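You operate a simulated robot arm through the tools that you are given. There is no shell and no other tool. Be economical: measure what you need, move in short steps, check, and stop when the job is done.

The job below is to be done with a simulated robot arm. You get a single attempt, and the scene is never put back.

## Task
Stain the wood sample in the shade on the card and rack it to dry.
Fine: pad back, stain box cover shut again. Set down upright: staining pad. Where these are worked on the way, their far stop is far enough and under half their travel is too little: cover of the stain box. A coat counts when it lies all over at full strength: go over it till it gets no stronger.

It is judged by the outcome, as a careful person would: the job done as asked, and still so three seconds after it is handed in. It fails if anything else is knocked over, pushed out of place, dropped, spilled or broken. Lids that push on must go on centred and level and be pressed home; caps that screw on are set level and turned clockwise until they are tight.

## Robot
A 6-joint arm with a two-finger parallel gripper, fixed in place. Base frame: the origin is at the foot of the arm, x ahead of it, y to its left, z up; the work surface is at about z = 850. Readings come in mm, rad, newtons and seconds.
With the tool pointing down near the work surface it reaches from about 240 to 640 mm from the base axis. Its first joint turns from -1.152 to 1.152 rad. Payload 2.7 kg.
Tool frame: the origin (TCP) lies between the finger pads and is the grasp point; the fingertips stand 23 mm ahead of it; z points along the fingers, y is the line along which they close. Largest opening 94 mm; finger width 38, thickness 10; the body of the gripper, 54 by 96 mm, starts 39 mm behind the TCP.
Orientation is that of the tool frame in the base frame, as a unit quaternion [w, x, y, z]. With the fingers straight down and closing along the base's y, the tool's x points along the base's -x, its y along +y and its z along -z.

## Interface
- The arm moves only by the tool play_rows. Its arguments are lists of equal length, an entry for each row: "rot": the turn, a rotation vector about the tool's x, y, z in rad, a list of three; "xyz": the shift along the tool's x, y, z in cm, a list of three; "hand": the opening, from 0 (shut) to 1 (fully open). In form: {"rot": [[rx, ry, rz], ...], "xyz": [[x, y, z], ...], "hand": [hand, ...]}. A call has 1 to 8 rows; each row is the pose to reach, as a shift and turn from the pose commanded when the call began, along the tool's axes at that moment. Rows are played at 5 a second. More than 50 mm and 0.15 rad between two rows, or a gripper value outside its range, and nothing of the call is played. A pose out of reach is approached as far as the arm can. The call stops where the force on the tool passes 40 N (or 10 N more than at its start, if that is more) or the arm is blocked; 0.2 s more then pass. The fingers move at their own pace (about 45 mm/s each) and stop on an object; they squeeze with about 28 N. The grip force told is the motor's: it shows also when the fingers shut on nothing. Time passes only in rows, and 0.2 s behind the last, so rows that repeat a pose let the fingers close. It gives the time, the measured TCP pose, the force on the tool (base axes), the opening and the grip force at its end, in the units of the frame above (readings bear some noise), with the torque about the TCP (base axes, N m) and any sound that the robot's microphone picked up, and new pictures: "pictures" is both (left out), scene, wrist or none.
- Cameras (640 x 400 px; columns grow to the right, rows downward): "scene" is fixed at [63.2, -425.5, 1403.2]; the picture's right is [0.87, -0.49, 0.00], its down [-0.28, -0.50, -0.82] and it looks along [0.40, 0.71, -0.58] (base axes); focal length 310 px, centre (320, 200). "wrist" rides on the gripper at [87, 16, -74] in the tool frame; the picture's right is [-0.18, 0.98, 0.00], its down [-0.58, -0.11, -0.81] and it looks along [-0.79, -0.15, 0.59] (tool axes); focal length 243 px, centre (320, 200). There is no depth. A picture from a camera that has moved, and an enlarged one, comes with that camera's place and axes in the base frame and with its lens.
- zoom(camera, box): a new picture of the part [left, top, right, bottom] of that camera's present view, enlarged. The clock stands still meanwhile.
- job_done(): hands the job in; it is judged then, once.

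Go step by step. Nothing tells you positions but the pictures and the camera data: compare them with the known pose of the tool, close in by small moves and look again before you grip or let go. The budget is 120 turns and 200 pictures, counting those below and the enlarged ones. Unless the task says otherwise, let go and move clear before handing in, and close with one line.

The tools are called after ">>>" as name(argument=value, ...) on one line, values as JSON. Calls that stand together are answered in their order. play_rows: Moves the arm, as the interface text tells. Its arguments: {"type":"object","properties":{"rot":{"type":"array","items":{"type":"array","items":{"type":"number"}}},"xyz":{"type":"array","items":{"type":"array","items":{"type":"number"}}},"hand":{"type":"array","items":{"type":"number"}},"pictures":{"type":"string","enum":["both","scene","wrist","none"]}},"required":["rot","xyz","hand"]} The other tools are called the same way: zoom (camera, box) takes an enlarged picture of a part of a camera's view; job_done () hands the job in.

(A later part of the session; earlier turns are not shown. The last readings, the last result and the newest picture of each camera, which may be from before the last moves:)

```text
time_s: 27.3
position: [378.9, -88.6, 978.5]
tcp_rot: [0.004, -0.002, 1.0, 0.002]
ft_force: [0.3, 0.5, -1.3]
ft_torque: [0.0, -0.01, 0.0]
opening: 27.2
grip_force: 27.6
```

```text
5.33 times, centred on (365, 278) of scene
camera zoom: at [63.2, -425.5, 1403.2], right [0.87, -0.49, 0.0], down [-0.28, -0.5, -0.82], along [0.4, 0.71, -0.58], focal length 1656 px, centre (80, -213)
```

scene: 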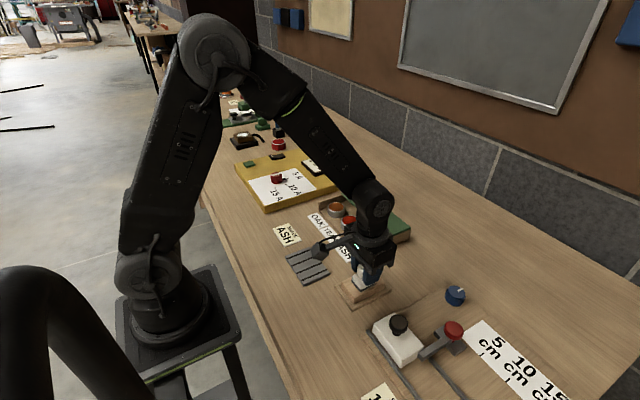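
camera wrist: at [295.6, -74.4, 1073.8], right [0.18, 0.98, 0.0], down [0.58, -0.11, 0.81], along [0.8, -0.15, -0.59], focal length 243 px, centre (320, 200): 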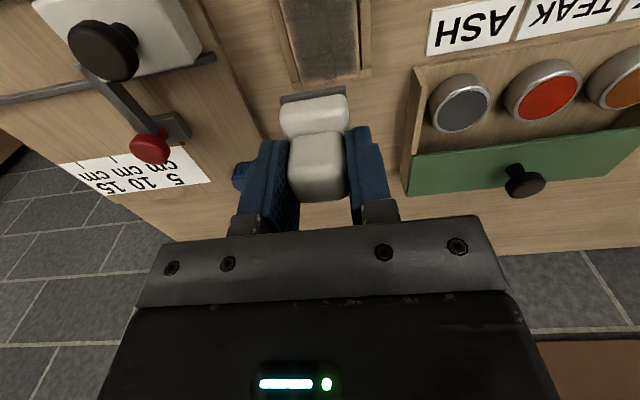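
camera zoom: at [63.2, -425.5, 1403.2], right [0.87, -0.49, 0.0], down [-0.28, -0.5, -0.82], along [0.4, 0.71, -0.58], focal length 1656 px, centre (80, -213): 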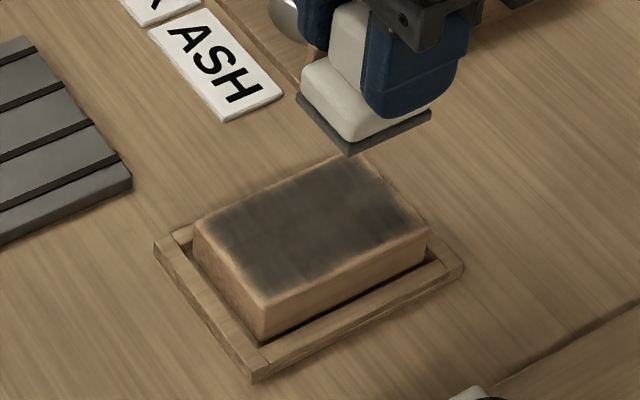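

The face is mostly even. I'll look closer at the edges and the felt before deciding on a re-dip.

>>> zoom(camera="scene", box=[342, 262, 386, 290])

>>> play_rows(rot=[[0, 0, 0], [0, 0, 0], [0, 0, 0], [0, 0, 0]], xyz=[[-4, 4, 0], [-7, 8, 0], [-7.2, 11.9, 0], [-7.2, 11.9, 1.5]], hand=[0, 0, 0, 0], pictures="wrist")

>>> zoom(camera="scene", box=[342, 262, 386, 290])

```text
14.29 times, centred on (364, 276) of scene
camera zoom: at [63.2, -425.5, 1403.2], right [0.87, -0.49, 0.0], down [-0.28, -0.5, -0.82], along [0.4, 0.71, -0.58], focal length 4435 px, centre (-309, -886)
```

zoom: 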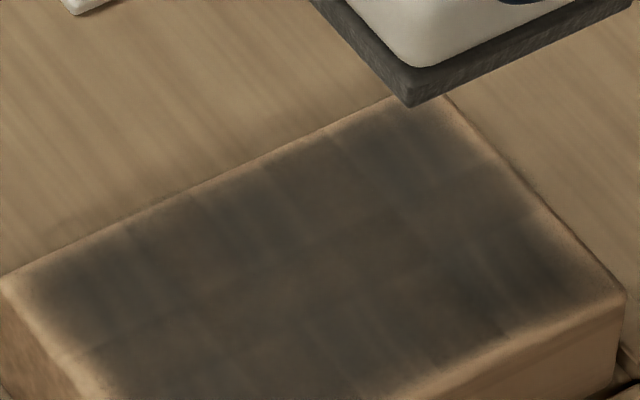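

```text
refused: row 1 steps farther than a row can; nothing moved
```

```text
14.29 times, centred on (364, 276) of scene
camera zoom: at [63.2, -425.5, 1403.2], right [0.87, -0.49, 0.0], down [-0.28, -0.5, -0.82], along [0.4, 0.71, -0.58], focal length 4435 px, centre (-309, -886)
```

zoom: 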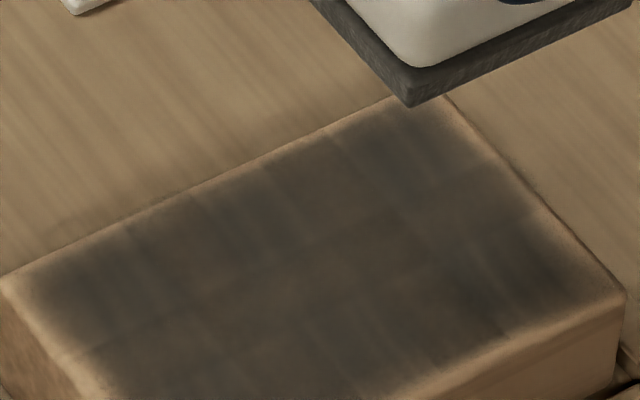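

The coat has faint lighter patches, so I'll reload the pad and go over it again.

>>> play_rows(rot=[[0, 0, 0], [0, 0, 0], [0, 0, 0], [0, 0, 0], [0, 0, 0], [0, 0, 0], [0, 0, 0], [0, 0, 0]], xyz=[[-2, 3, 0], [-4, 6.5, 0], [-6, 10, 0], [-7.3, 12.1, 0], [-7.3, 12.1, 3], [-7.3, 12.1, 5], [-7.3, 12.1, 5.7], [-7.3, 12.1, 5.95]], hand=[0, 0, 0, 0, 0, 0, 0, 0], pictures="wrist")

>>> zoom(camera="scene", box=[335, 195, 415, 290])

```text
time_s: 29.1
position: [452.3, 32.3, 920.8]
tcp_rot: [0.005, -0.002, 1.0, 0.0]
ft_force: [-1.2, 1.4, 1.9]
ft_torque: [0.01, 0.04, 0.01]
opening: 27.4
grip_force: 28.1
camera wrist: at [365.6, 47.7, 994.0], right [0.18, 0.98, 0.0], down [0.57, -0.11, 0.81], along [0.8, -0.15, -0.58], focal length 243 px, centre (320, 200)
```

wrist: 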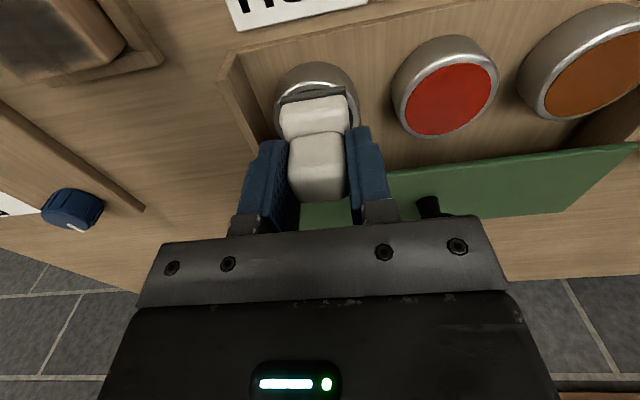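

```text
4.21 times, centred on (375, 242) of scene
camera zoom: at [63.1, -425.5, 1403.3], right [0.87, -0.49, 0.0], down [-0.28, -0.5, -0.82], along [0.4, 0.71, -0.58], focal length 1307 px, centre (88, 21)
```

zoom: 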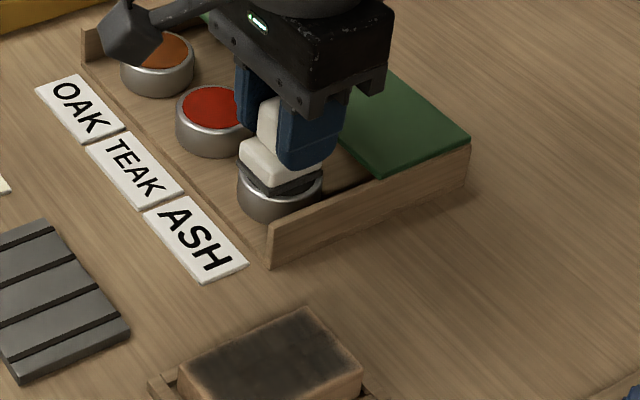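

Contact is light, so I'll press about 1.5 mm and then return over the sample.

>>> play_rows(rot=[[0, 0, 0], [0, 0, 0], [0, 0, 0], [0, 0, 0], [0, 0, 0], [0, 0, 0], [0, 0, 0], [0, 0, 0]], xyz=[[0, 0, 0.12], [0, 0, 0.12], [0, 0, -1], [0, 0, -4.5], [1.5, -4, -5], [3.5, -7.5, -5], [5.5, -11, -5], [6.8, -12.1, -5]], hand=[0, 0, 0, 0, 0, 0, 0, 0], pictures="none")

>>> zoom(camera="scene", box=[320, 230, 410, 305])

```text
time_s: 30.9
position: [382.7, -89.4, 969.7]
tcp_rot: [0.006, -0.002, 1.0, 0.001]
ft_force: [0.3, 0.7, -1.0]
ft_torque: [-0.03, 0.01, 0.0]
opening: 27.7
grip_force: 27.8
```

```text
5.33 times, centred on (365, 268) of scene
camera zoom: at [63.2, -425.5, 1403.2], right [0.87, -0.49, 0.0], down [-0.28, -0.5, -0.82], along [0.4, 0.71, -0.58], focal length 1656 px, centre (80, -160)
```

zoom: 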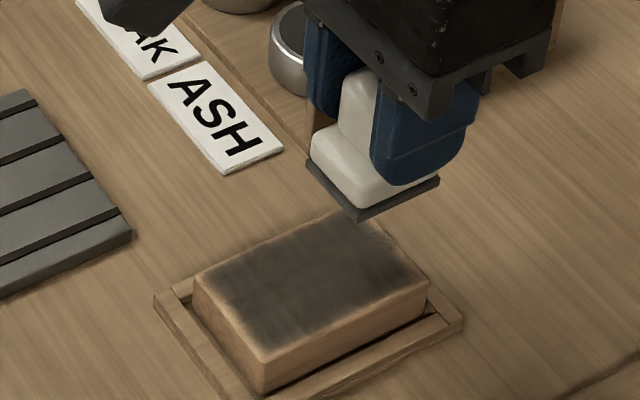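

Now a full raster over the face with the fresh load.

>>> play_rows(rot=[[0, 0, 0], [0, 0, 0], [0, 0, 0], [0, 0, 0], [0, 0, 0], [0, 0, 0], [0, 0, 0], [0, 0, 0]], xyz=[[0, 0, 3], [0, 0, 4.8], [0, 0, 5.1], [-0.3, -1.6, 5.1], [1.1, -1.6, 5.1], [2.5, -1.6, 5.1], [3.9, -1.6, 5.1], [5.3, -1.6, 5.1]], hand=[0, 0, 0, 0, 0, 0, 0, 0], pictures="none")

>>> play_rows(rot=[[0, 0, 0], [0, 0, 0], [0, 0, 0], [0, 0, 0], [0, 0, 0], [0, 0, 0], [0, 0, 0], [0, 0, 0]], xyz=[[0, 0.8, 0], [-1.4, 0.8, 0], [-2.8, 0.8, 0], [-4.2, 0.8, 0], [-5.6, 0.8, 0], [-5.6, 1.6, 0], [-4.2, 1.6, 0], [-2.8, 1.6, 0]], hand=[0, 0, 0, 0, 0, 0, 0, 0], pictures="none")

>>> play_rows(rot=[[0, 0, 0], [0, 0, 0], [0, 0, 0], [0, 0, 0], [0, 0, 0], [0, 0, 0], [0, 0, 0], [0, 0, 0]], xyz=[[1.4, 0, 0], [2.8, 0, 0], [2.8, 0.8, 0], [1.4, 0.8, 0], [0, 0.8, 0], [-1.4, 0.8, 0], [-2.8, 0.8, 0], [-2.8, 1.6, 0]], hand=[0, 0, 0, 0, 0, 0, 0, 0], pictures="none")

>>> play_rows(rot=[[0, 0, 0], [0, 0, 0], [0, 0, 0], [0, 0, 0], [0, 0, 0], [0, 0, 0], [0, 0, 0]], xyz=[[1.4, 0, 0], [2.8, 0, 0], [4.2, 0, 0], [5.6, 0, 0], [5.6, -1.6, 0], [4.2, -1.6, -3], [1, -1.6, -6]], hand=[0, 0, 0, 0, 0, 0, 0], pictures="none")

>>> zoom(camera="scene", box=[342, 262, 386, 290])

```text
time_s: 32.7
position: [331.9, -106.6, 919.6]
tcp_rot: [0.007, -0.001, 1.0, 0.0]
ft_force: [8.0, 0.3, 19.4]
ft_torque: [0.14, -0.34, -0.06]
opening: 27.6
grip_force: 28.0
```

```text
time_s: 33.2
position: [333.6, -98.3, 918.9]
tcp_rot: [0.004, -0.001, 1.0, -0.001]
ft_force: [0.6, 0.8, 4.8]
ft_torque: [0.04, -0.16, 0.06]
opening: 27.4
grip_force: 28.2
stopped in row 2: the force on the tool passed its limit at 43 N (the readings are from after the stop); the commanded pose is now the measured one
```

```text
time_s: 35.0
position: [361.6, -82.4, 918.4]
tcp_rot: [0.003, -0.001, 1.0, 0.001]
ft_force: [1.4, -2.7, 5.3]
ft_torque: [-0.11, -0.17, -0.05]
opening: 27.6
grip_force: 27.9
```

```text
time_s: 36.6
position: [348.4, -97.4, 977.6]
tcp_rot: [0.001, -0.001, 1.0, 0.001]
ft_force: [0.1, 1.0, -0.8]
ft_torque: [-0.03, 0.01, 0.0]
opening: 27.4
grip_force: 28.1
```

```text
14.29 times, centred on (364, 276) of scene
camera zoom: at [63.2, -425.5, 1403.2], right [0.87, -0.49, 0.0], down [-0.28, -0.5, -0.82], along [0.4, 0.71, -0.58], focal length 4435 px, centre (-309, -886)
```

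zoom: 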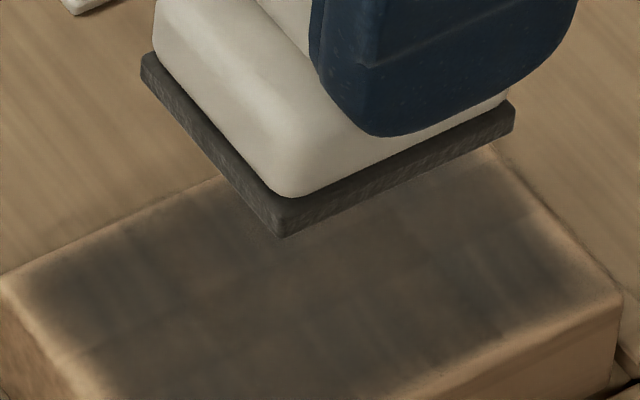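

One call stopped early at the force limit and shifted the later strokes by about 5 cm. I'll inspect the sample, tray and pad before continuing, one call at a time.

>>> play_rows(rot=[[0, 0, 0], [0, 0, 0]], xyz=[[-3.5, 0.7, -1], [-5, 0.7, -2]], hand=[0, 0])

>>> zoom(camera="scene", box=[320, 230, 410, 305])

>>> zoom(camera="scene", box=[342, 262, 386, 290])

```text
time_s: 37.2
position: [399.2, -91.9, 999.2]
tcp_rot: [0.0, -0.001, 1.0, 0.001]
ft_force: [0.4, 0.0, -0.1]
ft_torque: [0.0, -0.05, 0.03]
opening: 27.6
grip_force: 28.4
camera wrist: at [314.3, -75.1, 1073.0], right [0.18, 0.98, 0.0], down [0.58, -0.11, 0.81], along [0.79, -0.15, -0.59], focal length 243 px, centre (320, 200)
```

scene: 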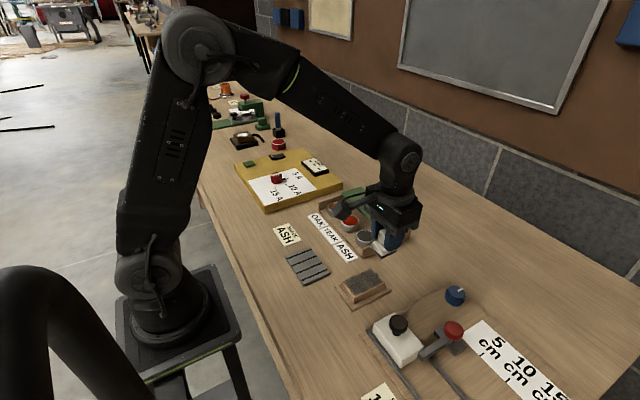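
wrist: 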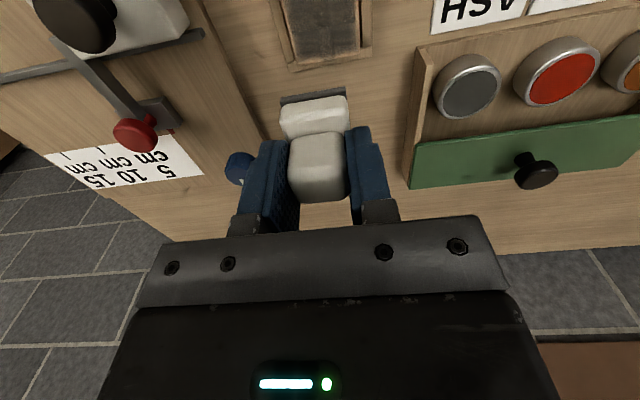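

```text
5.33 times, centred on (365, 268) of scene
camera zoom: at [63.2, -425.5, 1403.2], right [0.87, -0.49, 0.0], down [-0.28, -0.5, -0.82], along [0.4, 0.71, -0.58], focal length 1656 px, centre (80, -160)
```

zoom: 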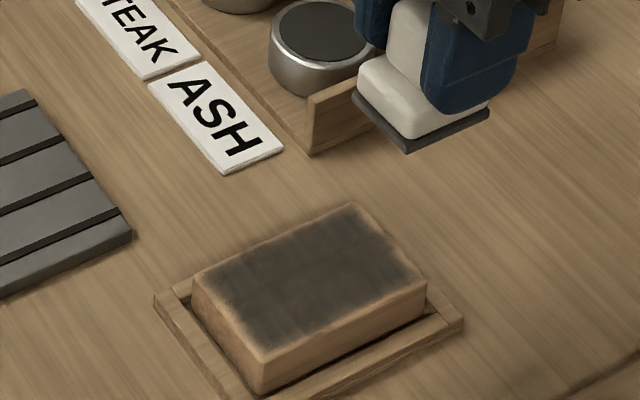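

```text
14.29 times, centred on (364, 276) of scene
camera zoom: at [63.2, -425.5, 1403.2], right [0.87, -0.49, 0.0], down [-0.28, -0.5, -0.82], along [0.4, 0.71, -0.58], focal length 4435 px, centre (-309, -886)
```

zoom: 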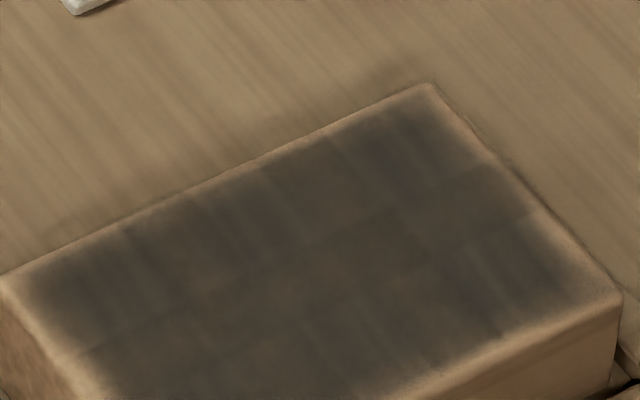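

Nothing was disturbed. The centre looks slightly browner than the ends, so I'll relevel the pad and make slower strokes there at light force.

>>> play_rows(rot=[[0, -0.012, 0], [0, -0.012, 0], [0, -0.012, 0], [0, -0.012, 0]], xyz=[[3, 0.2, 2], [4.1, 0.2, 5], [4.1, 0.2, 7.7], [4.1, 0.2, 7.9]], hand=[0, 0, 0, 0], pictures="none")

```text
time_s: 38.2
position: [359.0, -89.5, 920.1]
tcp_rot: [0.008, -0.001, 1.0, 0.001]
ft_force: [0.6, 0.1, -1.3]
ft_torque: [-0.01, -0.01, 0.01]
opening: 27.6
grip_force: 28.0
```

>>> play_rows(rot=[[0, 0, 0], [0, 0, 0]], xyz=[[0, 0, 0.1], [0, 0, 0.15]], hand=[0, 0], pictures="none")

```text
time_s: 38.8
position: [359.7, -90.6, 919.2]
tcp_rot: [0.009, -0.002, 1.0, 0.0]
ft_force: [-6.1, -1.4, 20.1]
ft_torque: [-0.06, 0.69, 0.01]
opening: 27.7
grip_force: 27.8
```

The pad presses on its low‑x edge, so I'll trim the tilt and stroke lightly.

>>> play_rows(rot=[[0, 0.007, 0], [0, 0.007, 0]], xyz=[[0, 0, -0.05], [0, 0, -0.02]], hand=[0, 0], pictures="none")

```text
time_s: 39.4
position: [359.7, -89.5, 917.7]
tcp_rot: [0.006, -0.001, 1.0, 0.002]
ft_force: [-1.9, 0.9, 16.9]
ft_torque: [0.02, 0.22, -0.02]
opening: 27.6
grip_force: 28.1
```

>>> play_rows(rot=[[0, 0, 0], [0, 0, 0], [0, 0, 0], [0, 0, 0], [0, 0, 0], [0, 0, 0], [0, 0, 0], [0, 0, 0]], xyz=[[-0.8, 0, -0.03], [-1.6, 0, -0.03], [-2.4, 0, -0.03], [-2.4, -0.9, -0.03], [-1.6, -0.9, -0.03], [-0.8, -0.9, -0.03], [0, -0.9, -0.03], [0.8, -0.9, -0.03]], hand=[0, 0, 0, 0, 0, 0, 0, 0], pictures="none")

```text
time_s: 41.2
position: [352.1, -98.6, 917.1]
tcp_rot: [0.006, -0.001, 1.0, 0.0]
ft_force: [5.2, 0.2, 13.9]
ft_torque: [0.08, -0.1, -0.04]
opening: 27.6
grip_force: 27.9
```

>>> play_rows(rot=[[0, 0, 0], [0, 0, 0], [0, 0, 0], [0, 0, 0], [0, 0, 0], [0, 0, 0], [0, 0, 0], [0, 0, 0]], xyz=[[0.8, 0, -0.02], [1.6, 0, -0.04], [1.6, 0.9, -0.04], [1.6, 1.8, -0.04], [0.8, 1.8, -0.02], [0, 1.8, 0], [-0.8, 1.8, 0], [-1.6, 1.8, 0]], hand=[0, 0, 0, 0, 0, 0, 0, 0], pictures="none")

```text
time_s: 43.0
position: [366.0, -80.3, 917.7]
tcp_rot: [0.005, -0.001, 1.0, 0.001]
ft_force: [-9.7, 0.7, 29.8]
ft_torque: [-0.02, 0.56, -0.03]
opening: 27.6
grip_force: 27.8
```

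>>> play_rows(rot=[[0, 0, 0], [0, 0, 0], [0, 0, 0], [0, 0, 0], [0, 0, 0], [0, 0, 0], [0, 0, 0], [0, 0, 0]], xyz=[[-0.9, 0, -0.05], [-1.8, 0, -0.05], [-1.8, -1, -0.05], [-1, -1, -0.05], [-0.2, -1, -0.05], [0.6, -1, -0.05], [1.4, -1, -0.05], [2.2, -1, -0.05]], hand=[0, 0, 0, 0, 0, 0, 0, 0], pictures="none")

```text
time_s: 44.8
position: [346.4, -91.3, 919.9]
tcp_rot: [0.005, 0.0, 1.0, 0.0]
ft_force: [-0.1, -0.1, -0.2]
ft_torque: [0.03, 0.02, 0.01]
opening: 27.7
grip_force: 27.8
```

>>> play_rows(rot=[[0, 0, 0], [0, 0, 0], [0, 0, 0]], xyz=[[-1, 0, -4], [-4, 0, -7], [-5.5, 0, -8]], hand=[0, 0, 0], pictures="none")

>>> zoom(camera="scene", box=[342, 262, 386, 290])

>>> zoom(camera="scene", box=[320, 240, 410, 315])

```text
time_s: 45.6
position: [399.8, -89.3, 1000.7]
tcp_rot: [0.003, -0.001, 1.0, 0.002]
ft_force: [1.5, 0.4, -0.8]
ft_torque: [-0.01, 0.01, -0.01]
opening: 27.5
grip_force: 28.5
```

```text
14.29 times, centred on (364, 276) of scene
camera zoom: at [63.2, -425.5, 1403.2], right [0.87, -0.49, 0.0], down [-0.28, -0.5, -0.82], along [0.4, 0.71, -0.58], focal length 4435 px, centre (-309, -886)
```

zoom: 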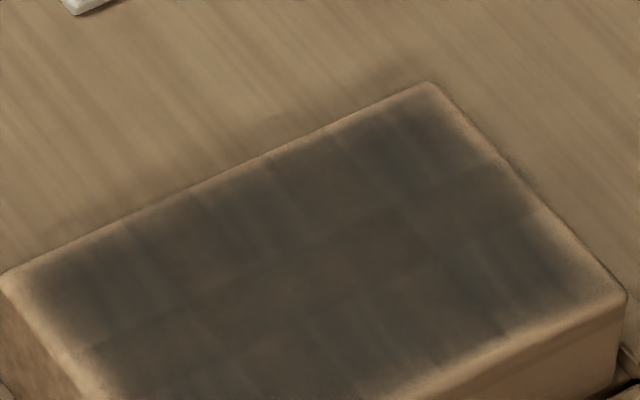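

```text
5.33 times, centred on (365, 278) of scene
camera zoom: at [63.2, -425.5, 1403.2], right [0.87, -0.49, 0.0], down [-0.28, -0.5, -0.82], along [0.4, 0.71, -0.58], focal length 1656 px, centre (80, -213)
```

zoom: 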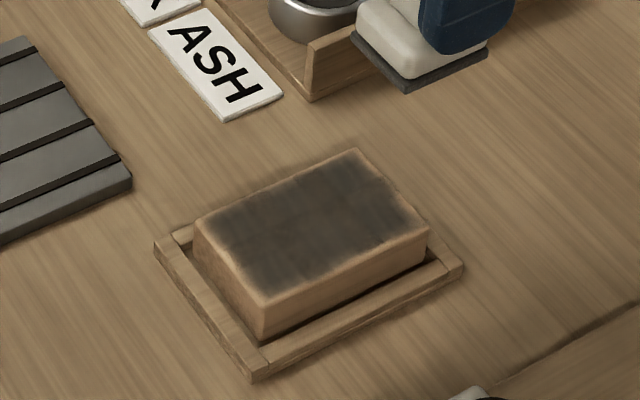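

The picture has hardly changed, which suggests saturation. I'll confirm with one more reload and a perimeter pass, since the edges were stroked fewest times.

>>> play_rows(rot=[[0, 0, 0], [0, 0, 0], [0, 0, 0], [0, 0, 0], [0, 0, 0], [0, 0, 0], [0, 0, 0], [0, 0, 0]], xyz=[[-2, 4, 0], [-4, 8, 0], [-5.2, 12.1, 0], [-5.2, 12.1, 4], [-5.2, 12.1, 7], [-5.2, 12.1, 7.9], [-5.2, 12.1, 8.15], [-5.2, 12.1, 8.15]], hand=[0, 0, 0, 0, 0, 0, 0, 0], pictures="wrist")

```text
time_s: 47.4
position: [453.8, 30.3, 921.5]
tcp_rot: [0.006, -0.003, 1.0, 0.001]
ft_force: [-10.4, -0.9, 36.3]
ft_torque: [-0.04, 0.99, -0.01]
opening: 27.3
grip_force: 28.1
camera wrist: at [367.6, 46.7, 993.6], right [0.18, 0.98, 0.0], down [0.57, -0.11, 0.81], along [0.8, -0.15, -0.58], focal length 243 px, centre (320, 200)
```

wrist: 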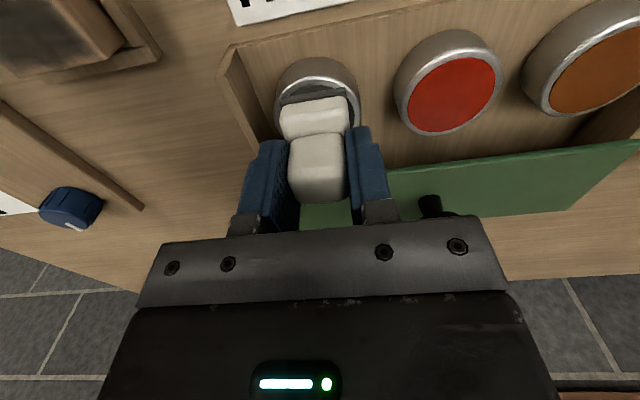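

>>> play_rows(rot=[[0, 0, 0], [0, 0.005, 0], [0, 0.005, 0], [0, 0.005, 0], [0, 0.005, 0], [0, 0.005, 0], [0, 0.005, 0]], xyz=[[0, 0, -1], [0, 0, -4.5], [1.5, -4, -4.5], [3.5, -7.5, -4.5], [5.5, -11, -4.5], [6.6, -13.7, -4.5], [6.6, -13.7, -0.2]], hand=[0, 0, 0, 0, 0, 0, 0], pictures="none")

```text
time_s: 49.0
position: [386.6, -107.3, 919.3]
tcp_rot: [0.003, -0.001, 1.0, -0.001]
ft_force: [-0.9, -0.4, 0.3]
ft_torque: [0.0, 0.02, -0.05]
opening: 27.6
grip_force: 28.2
```

>>> play_rows(rot=[[0, 0, 0], [0, 0, 0], [0, 0, 0], [0, 0, 0], [0, 0, 0], [0, 0, 0], [0, 0, 0], [0, 0, 0]], xyz=[[0, 0, 0.13], [0.8, 0, 0.13], [1.6, 0, 0.13], [2.4, 0, 0.13], [3.2, 0, 0.13], [4, 0, 0.13], [4.8, 0, 0.13], [5.7, 0, 0.13]], hand=[0, 0, 0, 0, 0, 0, 0, 0], pictures="none")

```text
time_s: 50.8
position: [329.8, -108.4, 917.3]
tcp_rot: [0.004, -0.002, 1.0, 0.0]
ft_force: [6.2, 1.1, 18.1]
ft_torque: [0.2, -0.45, -0.08]
opening: 27.6
grip_force: 27.9
```

Good contact. Now the low‑x end and the far‑y edge.

>>> play_rows(rot=[[0, 0, 0], [0, 0, 0], [0, 0, 0], [0, 0, 0], [0, 0, 0], [0, 0, 0], [0, 0, 0], [0, 0, 0]], xyz=[[0, 0.9, -0.02], [0, 1.8, -0.02], [0, 2.7, -0.02], [0, 3.5, -0.02], [-0.9, 3.5, -0.02], [-1.8, 3.5, -0.02], [-2.7, 3.5, -0.02], [-3.6, 3.5, -0.02]], hand=[0, 0, 0, 0, 0, 0, 0, 0], pictures="none")

```text
time_s: 51.9
position: [331.8, -72.4, 918.7]
tcp_rot: [0.001, -0.001, 1.0, 0.0]
ft_force: [-1.0, 0.0, 8.9]
ft_torque: [-0.01, -0.11, -0.01]
opening: 27.5
grip_force: 27.9
stopped in row 5: the force on the tool passed its limit at 48 N (the readings are from after the stop); the commanded pose is now the measured one
```

>>> play_rows(rot=[[0, 0, 0], [0, 0, 0], [0, 0, 0], [0, 0, 0], [0, 0, 0], [0, 0, 0], [0, 0, 0], [0, 0, 0]], xyz=[[-0.7, 0, 0], [-1.5, 0, 0], [-2.3, 0, 0], [-3.1, 0, 0], [-3.9, 0, 0], [-4.7, 0, 0], [-5.5, 0, 0], [-5.5, -0.8, 0]], hand=[0, 0, 0, 0, 0, 0, 0, 0], pictures="none")

```text
time_s: 53.7
position: [387.3, -78.6, 918.2]
tcp_rot: [0.002, -0.001, 1.0, 0.0]
ft_force: [2.0, 9.1, 25.4]
ft_torque: [0.41, -0.03, -0.06]
opening: 27.6
grip_force: 27.8
```

Next the high‑x end, then the middle line back.

>>> play_rows(rot=[[0, 0, 0], [0, 0, 0], [0, 0, 0], [0, 0, 0], [0, 0, 0], [0, 0, 0], [0, 0, 0], [0, 0, 0]], xyz=[[0, -0.7, -0.04], [0, -1.4, -0.04], [0, -2.1, -0.04], [0, -2.8, -0.04], [0.6, -2, -0.04], [1.4, -1.4, -0.04], [2.2, -1.4, -0.04], [3, -1.4, -0.04]], hand=[0, 0, 0, 0, 0, 0, 0, 0], pictures="none")

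```text
time_s: 55.5
position: [355.8, -93.0, 919.2]
tcp_rot: [-0.001, -0.001, 1.0, 0.0]
ft_force: [4.5, 0.8, 10.4]
ft_torque: [0.01, -0.39, 0.04]
opening: 27.6
grip_force: 27.5
```

>>> play_rows(rot=[[0, 0, 0], [0, 0, 0], [0, 0, 0], [0, 0, 0], [0, 0, 0], [0, 0, 0]], xyz=[[1, 0, 0.02], [2.2, 0, 0.02], [2, 0, -0.5], [0, 0, -4], [-3, 0, -7], [-5, 0, -8]], hand=[0, 0, 0, 0, 0, 0], pictures="none")

>>> zoom(camera="scene", box=[342, 262, 386, 290])

>>> zoom(camera="scene", box=[320, 240, 410, 315])

```text
time_s: 56.9
position: [406.6, -93.1, 998.8]
tcp_rot: [-0.001, 0.0, 1.0, 0.001]
ft_force: [0.5, -0.2, 0.0]
ft_torque: [-0.02, -0.01, -0.01]
opening: 27.4
grip_force: 27.7
```

```text
14.29 times, centred on (364, 276) of scene
camera zoom: at [63.2, -425.5, 1403.2], right [0.87, -0.49, 0.0], down [-0.28, -0.5, -0.82], along [0.4, 0.71, -0.58], focal length 4435 px, centre (-309, -886)
```

zoom: 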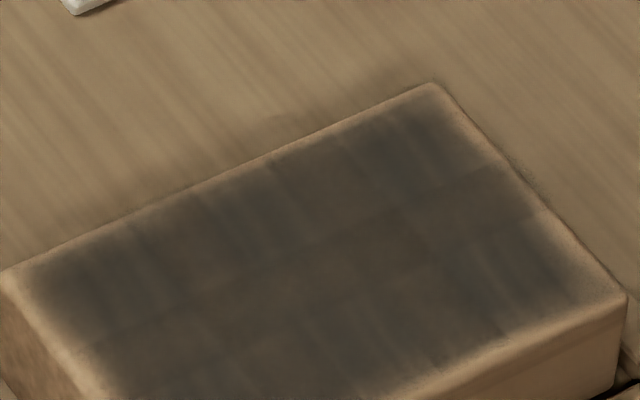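

```text
5.33 times, centred on (365, 278) of scene
camera zoom: at [63.2, -425.5, 1403.2], right [0.87, -0.49, 0.0], down [-0.28, -0.5, -0.82], along [0.4, 0.71, -0.58], focal length 1656 px, centre (80, -213)
```

zoom: 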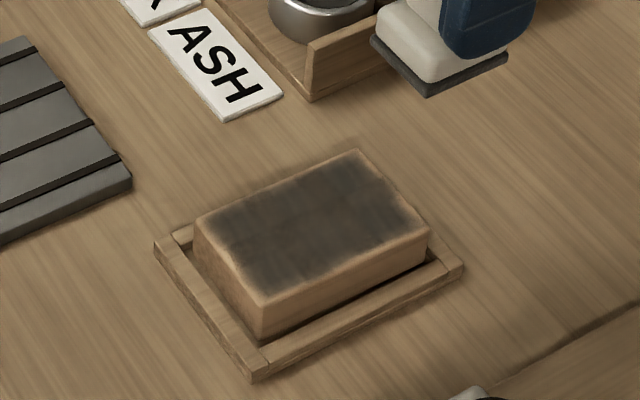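

The coat no longer changes, so it is at full strength. I'll take the pad back above its home spot at about (507,−87).

>>> play_rows(rot=[[0, -0.01, 0], [0, -0.01, 0], [0, -0.01, 0], [0, -0.01, 0], [0, -0.01, 0], [0, -0.01, 0]], xyz=[[-4, 0.6, 0], [-8, 0.6, 0], [-10.1, 0.6, 0], [-10.1, 0.6, 4], [-10.1, 0.6, 8], [-10.1, 0.6, 9.6]], hand=[0, 0, 0, 0, 0, 0])

>>> zoom(camera="scene", box=[380, 230, 444, 280])

```text
time_s: 58.3
position: [506.7, -87.7, 902.4]
tcp_rot: [0.005, -0.001, 1.0, 0.001]
ft_force: [0.4, -0.4, -0.8]
ft_torque: [-0.01, 0.0, 0.03]
opening: 27.4
grip_force: 28.1
camera wrist: at [421.1, -71.5, 975.7], right [0.18, 0.98, 0.0], down [0.57, -0.11, 0.81], along [0.8, -0.15, -0.58], focal length 243 px, centre (320, 200)
```

scene: 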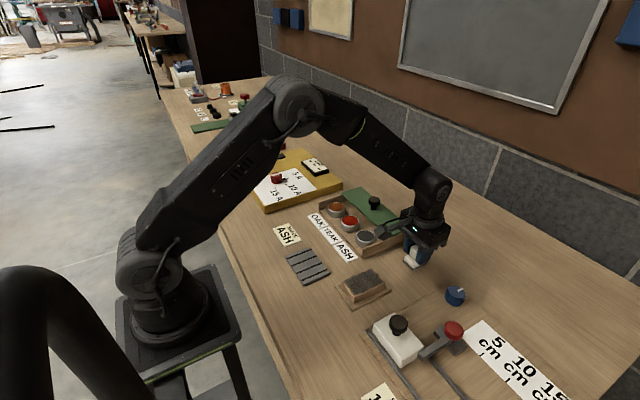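
wrist: 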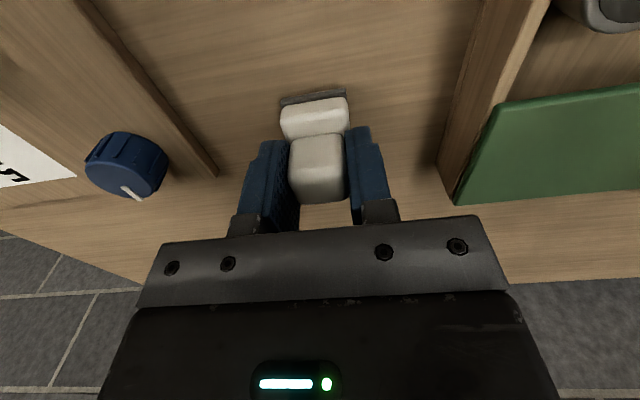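

```text
8.00 times, centred on (412, 255) of scene
camera zoom: at [63.2, -425.5, 1403.2], right [0.87, -0.49, 0.0], down [-0.28, -0.5, -0.82], along [0.4, 0.71, -0.58], focal length 2484 px, centre (-416, -240)
```

zoom: 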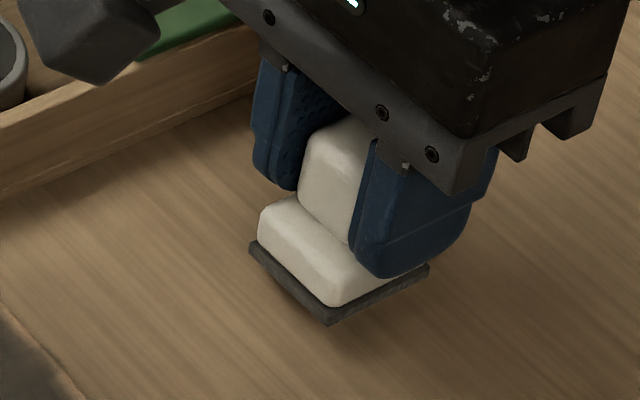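

The pad is about 2.5 mm off its original spot in x and y. I'll correct that and lower to the bench.

>>> play_rows(rot=[[0, 0, 0], [0, 0, 0], [0, 0, 0]], xyz=[[0.25, 0.25, 0.2], [0.25, 0.25, 0.6], [0.25, 0.25, 0.8]], hand=[0, 0, 0], pictures="none")

>>> zoom(camera="scene", box=[380, 230, 444, 280])

```text
time_s: 59.1
position: [504.5, -84.7, 893.4]
tcp_rot: [0.005, -0.002, 1.0, 0.001]
ft_force: [0.0, -1.4, -1.0]
ft_torque: [-0.02, 0.0, -0.01]
opening: 27.6
grip_force: 28.1
```

```text
8.00 times, centred on (412, 255) of scene
camera zoom: at [63.2, -425.5, 1403.2], right [0.87, -0.49, 0.0], down [-0.28, -0.5, -0.82], along [0.4, 0.71, -0.58], focal length 2484 px, centre (-416, -240)
```

zoom: 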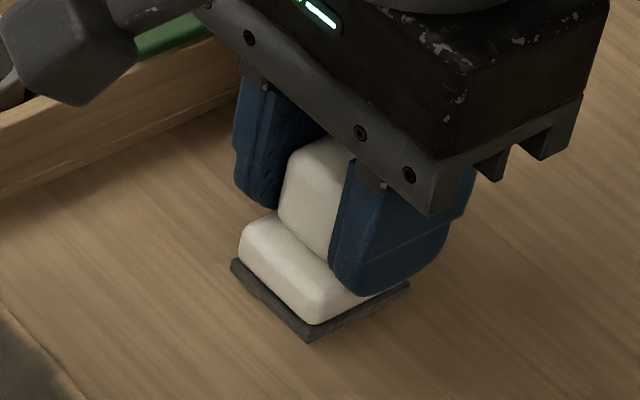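

>>> play_rows(rot=[[0, 0, 0], [0, 0, 0], [0, 0, 0]], xyz=[[-0.15, -0.12, 0], [-0.15, -0.12, 0.1], [-0.15, -0.12, 0.15]], hand=[0, 0, 0], pictures="none")

>>> zoom(camera="scene", box=[380, 230, 444, 280])

```text
time_s: 59.9
position: [506.9, -86.4, 891.7]
tcp_rot: [0.004, -0.002, 1.0, 0.001]
ft_force: [-0.5, 0.2, -0.2]
ft_torque: [-0.03, 0.04, -0.01]
opening: 27.5
grip_force: 28.1
```

```text
8.00 times, centred on (412, 255) of scene
camera zoom: at [63.2, -425.5, 1403.2], right [0.87, -0.49, 0.0], down [-0.28, -0.5, -0.82], along [0.4, 0.71, -0.58], focal length 2484 px, centre (-416, -240)
```

zoom: 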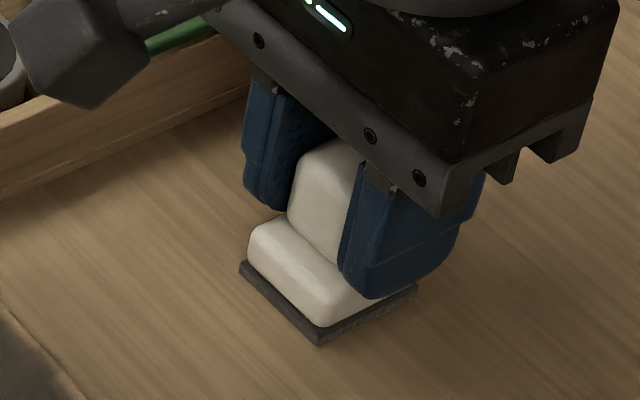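

The position matches the original within 1 mm. I'll lower on to contact.

>>> play_rows(rot=[[0, 0, 0], [0, 0, 0]], xyz=[[0, 0, 0.08], [0, 0, 0.12]], hand=[0, 0], pictures="none")

```text
time_s: 60.5
position: [507.1, -86.3, 891.4]
tcp_rot: [0.005, 0.0, 1.0, 0.001]
ft_force: [-6.0, 4.1, 17.8]
ft_torque: [0.06, 0.64, -0.07]
opening: 27.4
grip_force: 27.9
```

It's in contact, so I'll release and lift straight up.

>>> play_rows(rot=[[0, 0, 0], [0, 0, 0], [0, 0, 0], [0, 0, 0], [0, 0, 0]], xyz=[[0, 0, -0.07], [0, 0, -0.07], [0, 0, -0.07], [0, 0, -4], [0, 0, -8]], hand=[0, 0.5, 0.5, 0.5, 0.5], pictures="wrist")

>>> zoom(camera="scene", box=[380, 230, 444, 280])

```text
time_s: 61.7
position: [506.3, -84.9, 972.6]
tcp_rot: [0.004, 0.001, 1.0, 0.001]
ft_force: [-0.1, 0.6, -0.2]
ft_torque: [-0.02, 0.02, -0.02]
opening: 46.9
grip_force: 0.1
camera wrist: at [420.1, -70.0, 1045.2], right [0.18, 0.98, 0.0], down [0.58, -0.11, 0.81], along [0.8, -0.15, -0.59], focal length 243 px, centre (320, 200)
```

wrist: 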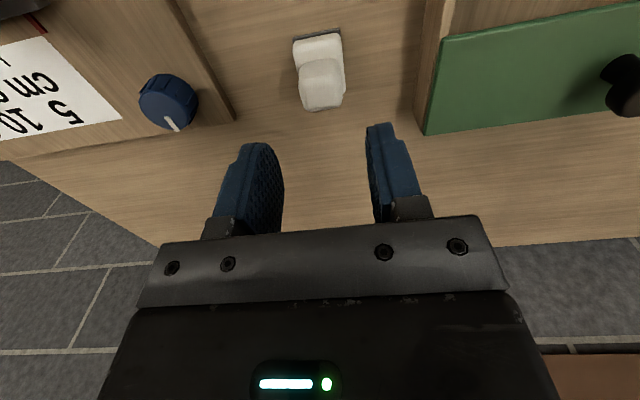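

```text
8.00 times, centred on (412, 255) of scene
camera zoom: at [63.2, -425.5, 1403.2], right [0.87, -0.49, 0.0], down [-0.28, -0.5, -0.82], along [0.4, 0.71, -0.58], focal length 2484 px, centre (-416, -240)
```

zoom: 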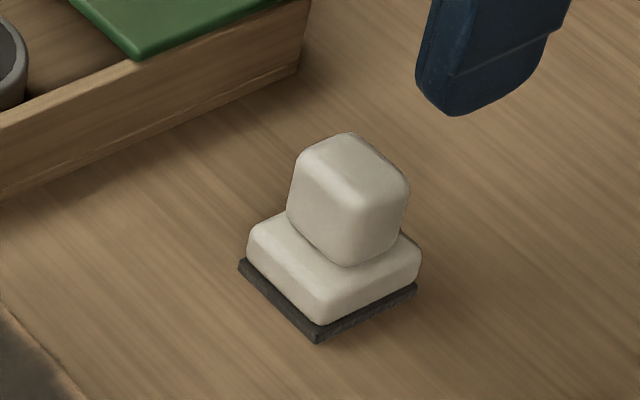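

The pad is back upright in place. Now I'll go to the cover knob near (523,100).

>>> play_rows(rot=[[0, 0, 0], [0, 0, 0], [0, 0, 0], [0, 0, 0], [0, 0, 0], [0, 0, 0], [0, 0, 0]], xyz=[[0, 4, -1], [-0.5, 8.5, -1], [-1, 13, -1], [-1.6, 17, -1], [-1.7, 18.6, -1], [-1.7, 18.6, 2], [-1.7, 18.6, 3]], hand=[0.6, 0.6, 0.6, 0.6, 0.6, 0.6, 0.6], pictures="wrist")

```text
time_s: 63.3
position: [522.8, 101.6, 940.9]
tcp_rot: [0.005, -0.001, 1.0, 0.001]
ft_force: [-0.4, -0.3, -0.2]
ft_torque: [0.03, 0.03, -0.03]
opening: 56.6
grip_force: 0.1
camera wrist: at [437.0, 116.5, 1015.3], right [0.18, 0.98, 0.0], down [0.57, -0.11, 0.81], along [0.8, -0.15, -0.58], focal length 243 px, centre (320, 200)
```

wrist: 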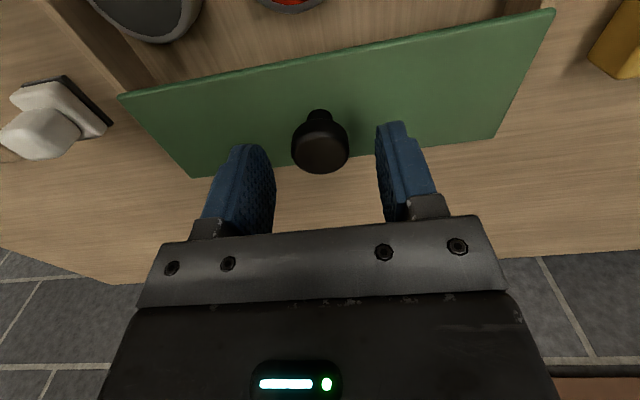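

>>> play_rows(rot=[[0, 0, 0], [0, 0, 0], [0, 0, 0], [0, 0, 0], [0, 0, 0]], xyz=[[-0.2, -0.1, 1.5], [-0.2, -0.1, 2.5], [-0.2, -0.1, 2.5], [-0.2, -0.1, 2.5], [-0.2, -0.1, 2.5]], hand=[0.6, 0.5, 0, 0, 0], pictures="wrist")

```text
time_s: 64.5
position: [525.2, 100.1, 916.7]
tcp_rot: [0.004, -0.001, 1.0, 0.001]
ft_force: [0.4, 8.3, -3.6]
ft_torque: [-0.1, -0.21, 0.07]
opening: 31.6
grip_force: 45.1
camera wrist: at [439.6, 116.0, 990.0], right [0.18, 0.98, 0.0], down [0.57, -0.11, 0.81], along [0.8, -0.15, -0.59], focal length 243 px, centre (320, 200)
```

wrist: 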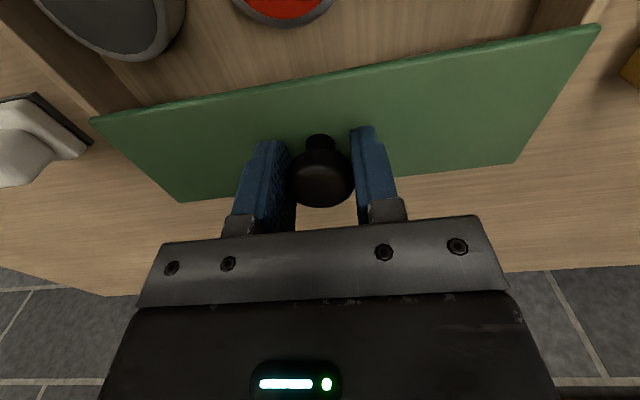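

Gripped. I'll slide the cover shut towards −x.

>>> play_rows(rot=[[0, 0, 0], [0, 0, 0], [0, 0, 0], [0, 0, 0], [0, 0, 0], [0, 0, 0], [0, 0, 0], [0, 0, 0]], xyz=[[1.5, 0, 0], [3, 0, 0], [4.5, 0, 0], [6, 0, 0], [6.8, 0, 0], [7.2, 0, 0], [7.5, 0, 0], [7.7, 0, 0]], hand=[0, 0, 0, 0, 0, 0, 0, 0], pictures="wrist")

>>> zoom(camera="scene", box=[290, 180, 450, 300])

```text
time_s: 66.3
position: [449.5, 99.8, 917.2]
tcp_rot: [0.007, -0.001, 1.0, 0.002]
ft_force: [17.6, 23.2, -8.8]
ft_torque: [-0.13, 0.91, -0.1]
opening: 31.8
grip_force: 44.5
camera wrist: at [363.0, 116.0, 989.5], right [0.18, 0.98, 0.01], down [0.57, -0.11, 0.81], along [0.8, -0.15, -0.58], focal length 243 px, centre (320, 200)
```

wrist: 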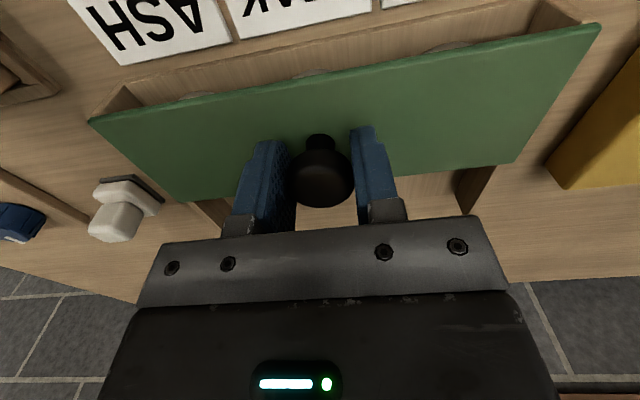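

```text
3.33 times, centred on (370, 240) of scene
camera zoom: at [63.8, -424.9, 1403.4], right [0.87, -0.49, 0.0], down [-0.28, -0.5, -0.82], along [0.4, 0.71, -0.58], focal length 1035 px, centre (153, 67)
```

zoom: 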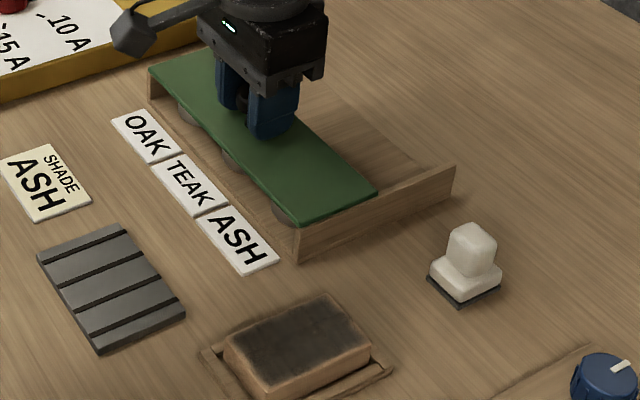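

The cover looks back at its original place. One small extra push will confirm the stop.

>>> play_rows(rot=[[0, 0, 0], [0, 0, 0]], xyz=[[0.2, 0, 0], [0.35, 0, 0]], hand=[0, 0], pictures="none")

```text
time_s: 66.7
position: [448.6, 100.5, 916.6]
tcp_rot: [0.01, -0.002, 1.0, 0.002]
ft_force: [8.1, 3.3, -7.7]
ft_torque: [-0.17, 0.02, -0.07]
opening: 32.0
grip_force: 44.9
stopped in row 1: the force on the tool passed its limit at 43 N (the readings are from after the stop); the commanded pose is now the measured one
```

The cover is at its closed stop. I'll release, lift and move above the sample.

>>> play_rows(rot=[[0, 0, 0], [0, 0, 0], [0, 0, 0], [0, 0.02, 0], [0, 0.02, 0], [0, 0.02, 0], [0, 0.02, 0], [0, 0.02, 0]], xyz=[[0, 0, 0], [0, 0, 0], [0, 0, -3.5], [0, 0, -8], [2, -4, -8], [4, -8, -8], [6, -12, -8], [8, -16, -8]], hand=[0.6, 0.6, 0.6, 0.6, 0.6, 0.8, 0.8, 0.8], pictures="scene")

>>> play_rows(rot=[[0, 0, 0]], xyz=[[1.1, -3, 0]], hand=[0.8], pictures="wrist")

>>> zoom(camera="scene", box=[270, 180, 430, 300])

```text
time_s: 68.5
position: [368.0, -61.7, 994.2]
tcp_rot: [-0.001, -0.002, 1.0, 0.001]
ft_force: [0.3, -0.7, -0.7]
ft_torque: [-0.01, 0.0, 0.01]
opening: 75.3
grip_force: 0.1
```

scene: 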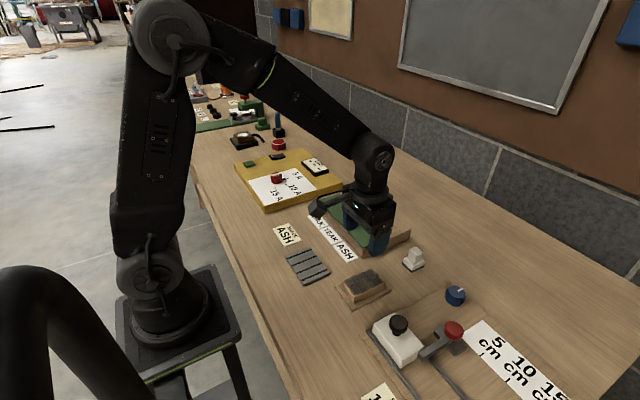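

```text
time_s: 68.9
position: [356.6, -90.2, 994.7]
tcp_rot: [-0.001, -0.002, 1.0, 0.001]
ft_force: [0.2, -0.5, 0.0]
ft_torque: [0.02, 0.02, -0.01]
opening: 75.2
grip_force: 0.1
camera wrist: at [271.2, -74.5, 1069.1], right [0.18, 0.98, 0.0], down [0.58, -0.11, 0.81], along [0.79, -0.14, -0.59], focal length 243 px, centre (320, 200)
```

wrist: 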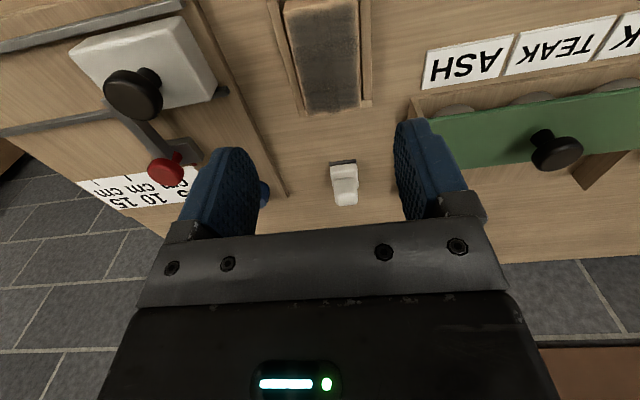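

```text
3.33 times, centred on (350, 240) of scene
camera zoom: at [63.2, -425.5, 1403.2], right [0.87, -0.49, 0.0], down [-0.28, -0.5, -0.82], along [0.4, 0.71, -0.58], focal length 1035 px, centre (220, 67)
```

zoom: 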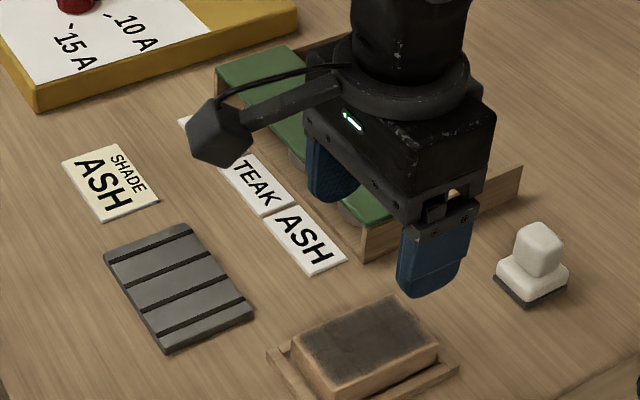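

Everything is in order. I'll descend over the sample with the fingers on either side in y, keeping the tips just above the tray rim.

>>> play_rows(rot=[[0, 0, 0], [0, 0, 0], [0, 0, 0], [0, 0, 0]], xyz=[[0, 0.1, 4], [0, 0.1, 8], [0, 0.1, 9.5], [0, 0.1, 10.3]], hand=[0.8, 0.8, 0.8, 0.8], pictures="wrist")

>>> zoom(camera="scene", box=[320, 230, 410, 305])

```text
time_s: 69.9
position: [356.4, -88.0, 891.4]
tcp_rot: [-0.001, -0.001, 1.0, 0.001]
ft_force: [0.7, 0.1, 0.5]
ft_torque: [0.01, 0.02, 0.0]
opening: 75.1
grip_force: 0.2
camera wrist: at [271.1, -71.9, 966.6], right [0.18, 0.98, 0.0], down [0.58, -0.11, 0.81], along [0.79, -0.14, -0.59], focal length 243 px, centre (320, 200)
```

wrist: 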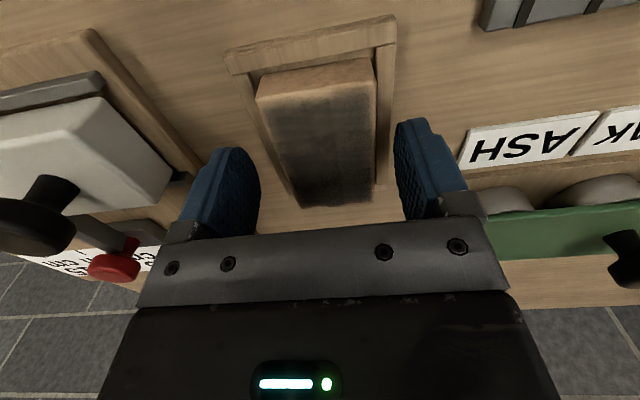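

```text
5.33 times, centred on (365, 268) of scene
camera zoom: at [63.2, -425.5, 1403.2], right [0.87, -0.49, 0.0], down [-0.28, -0.5, -0.82], along [0.4, 0.71, -0.58], focal length 1656 px, centre (80, -160)
```

zoom: 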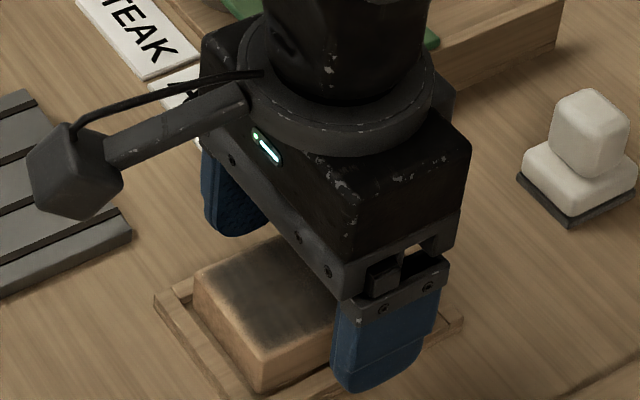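

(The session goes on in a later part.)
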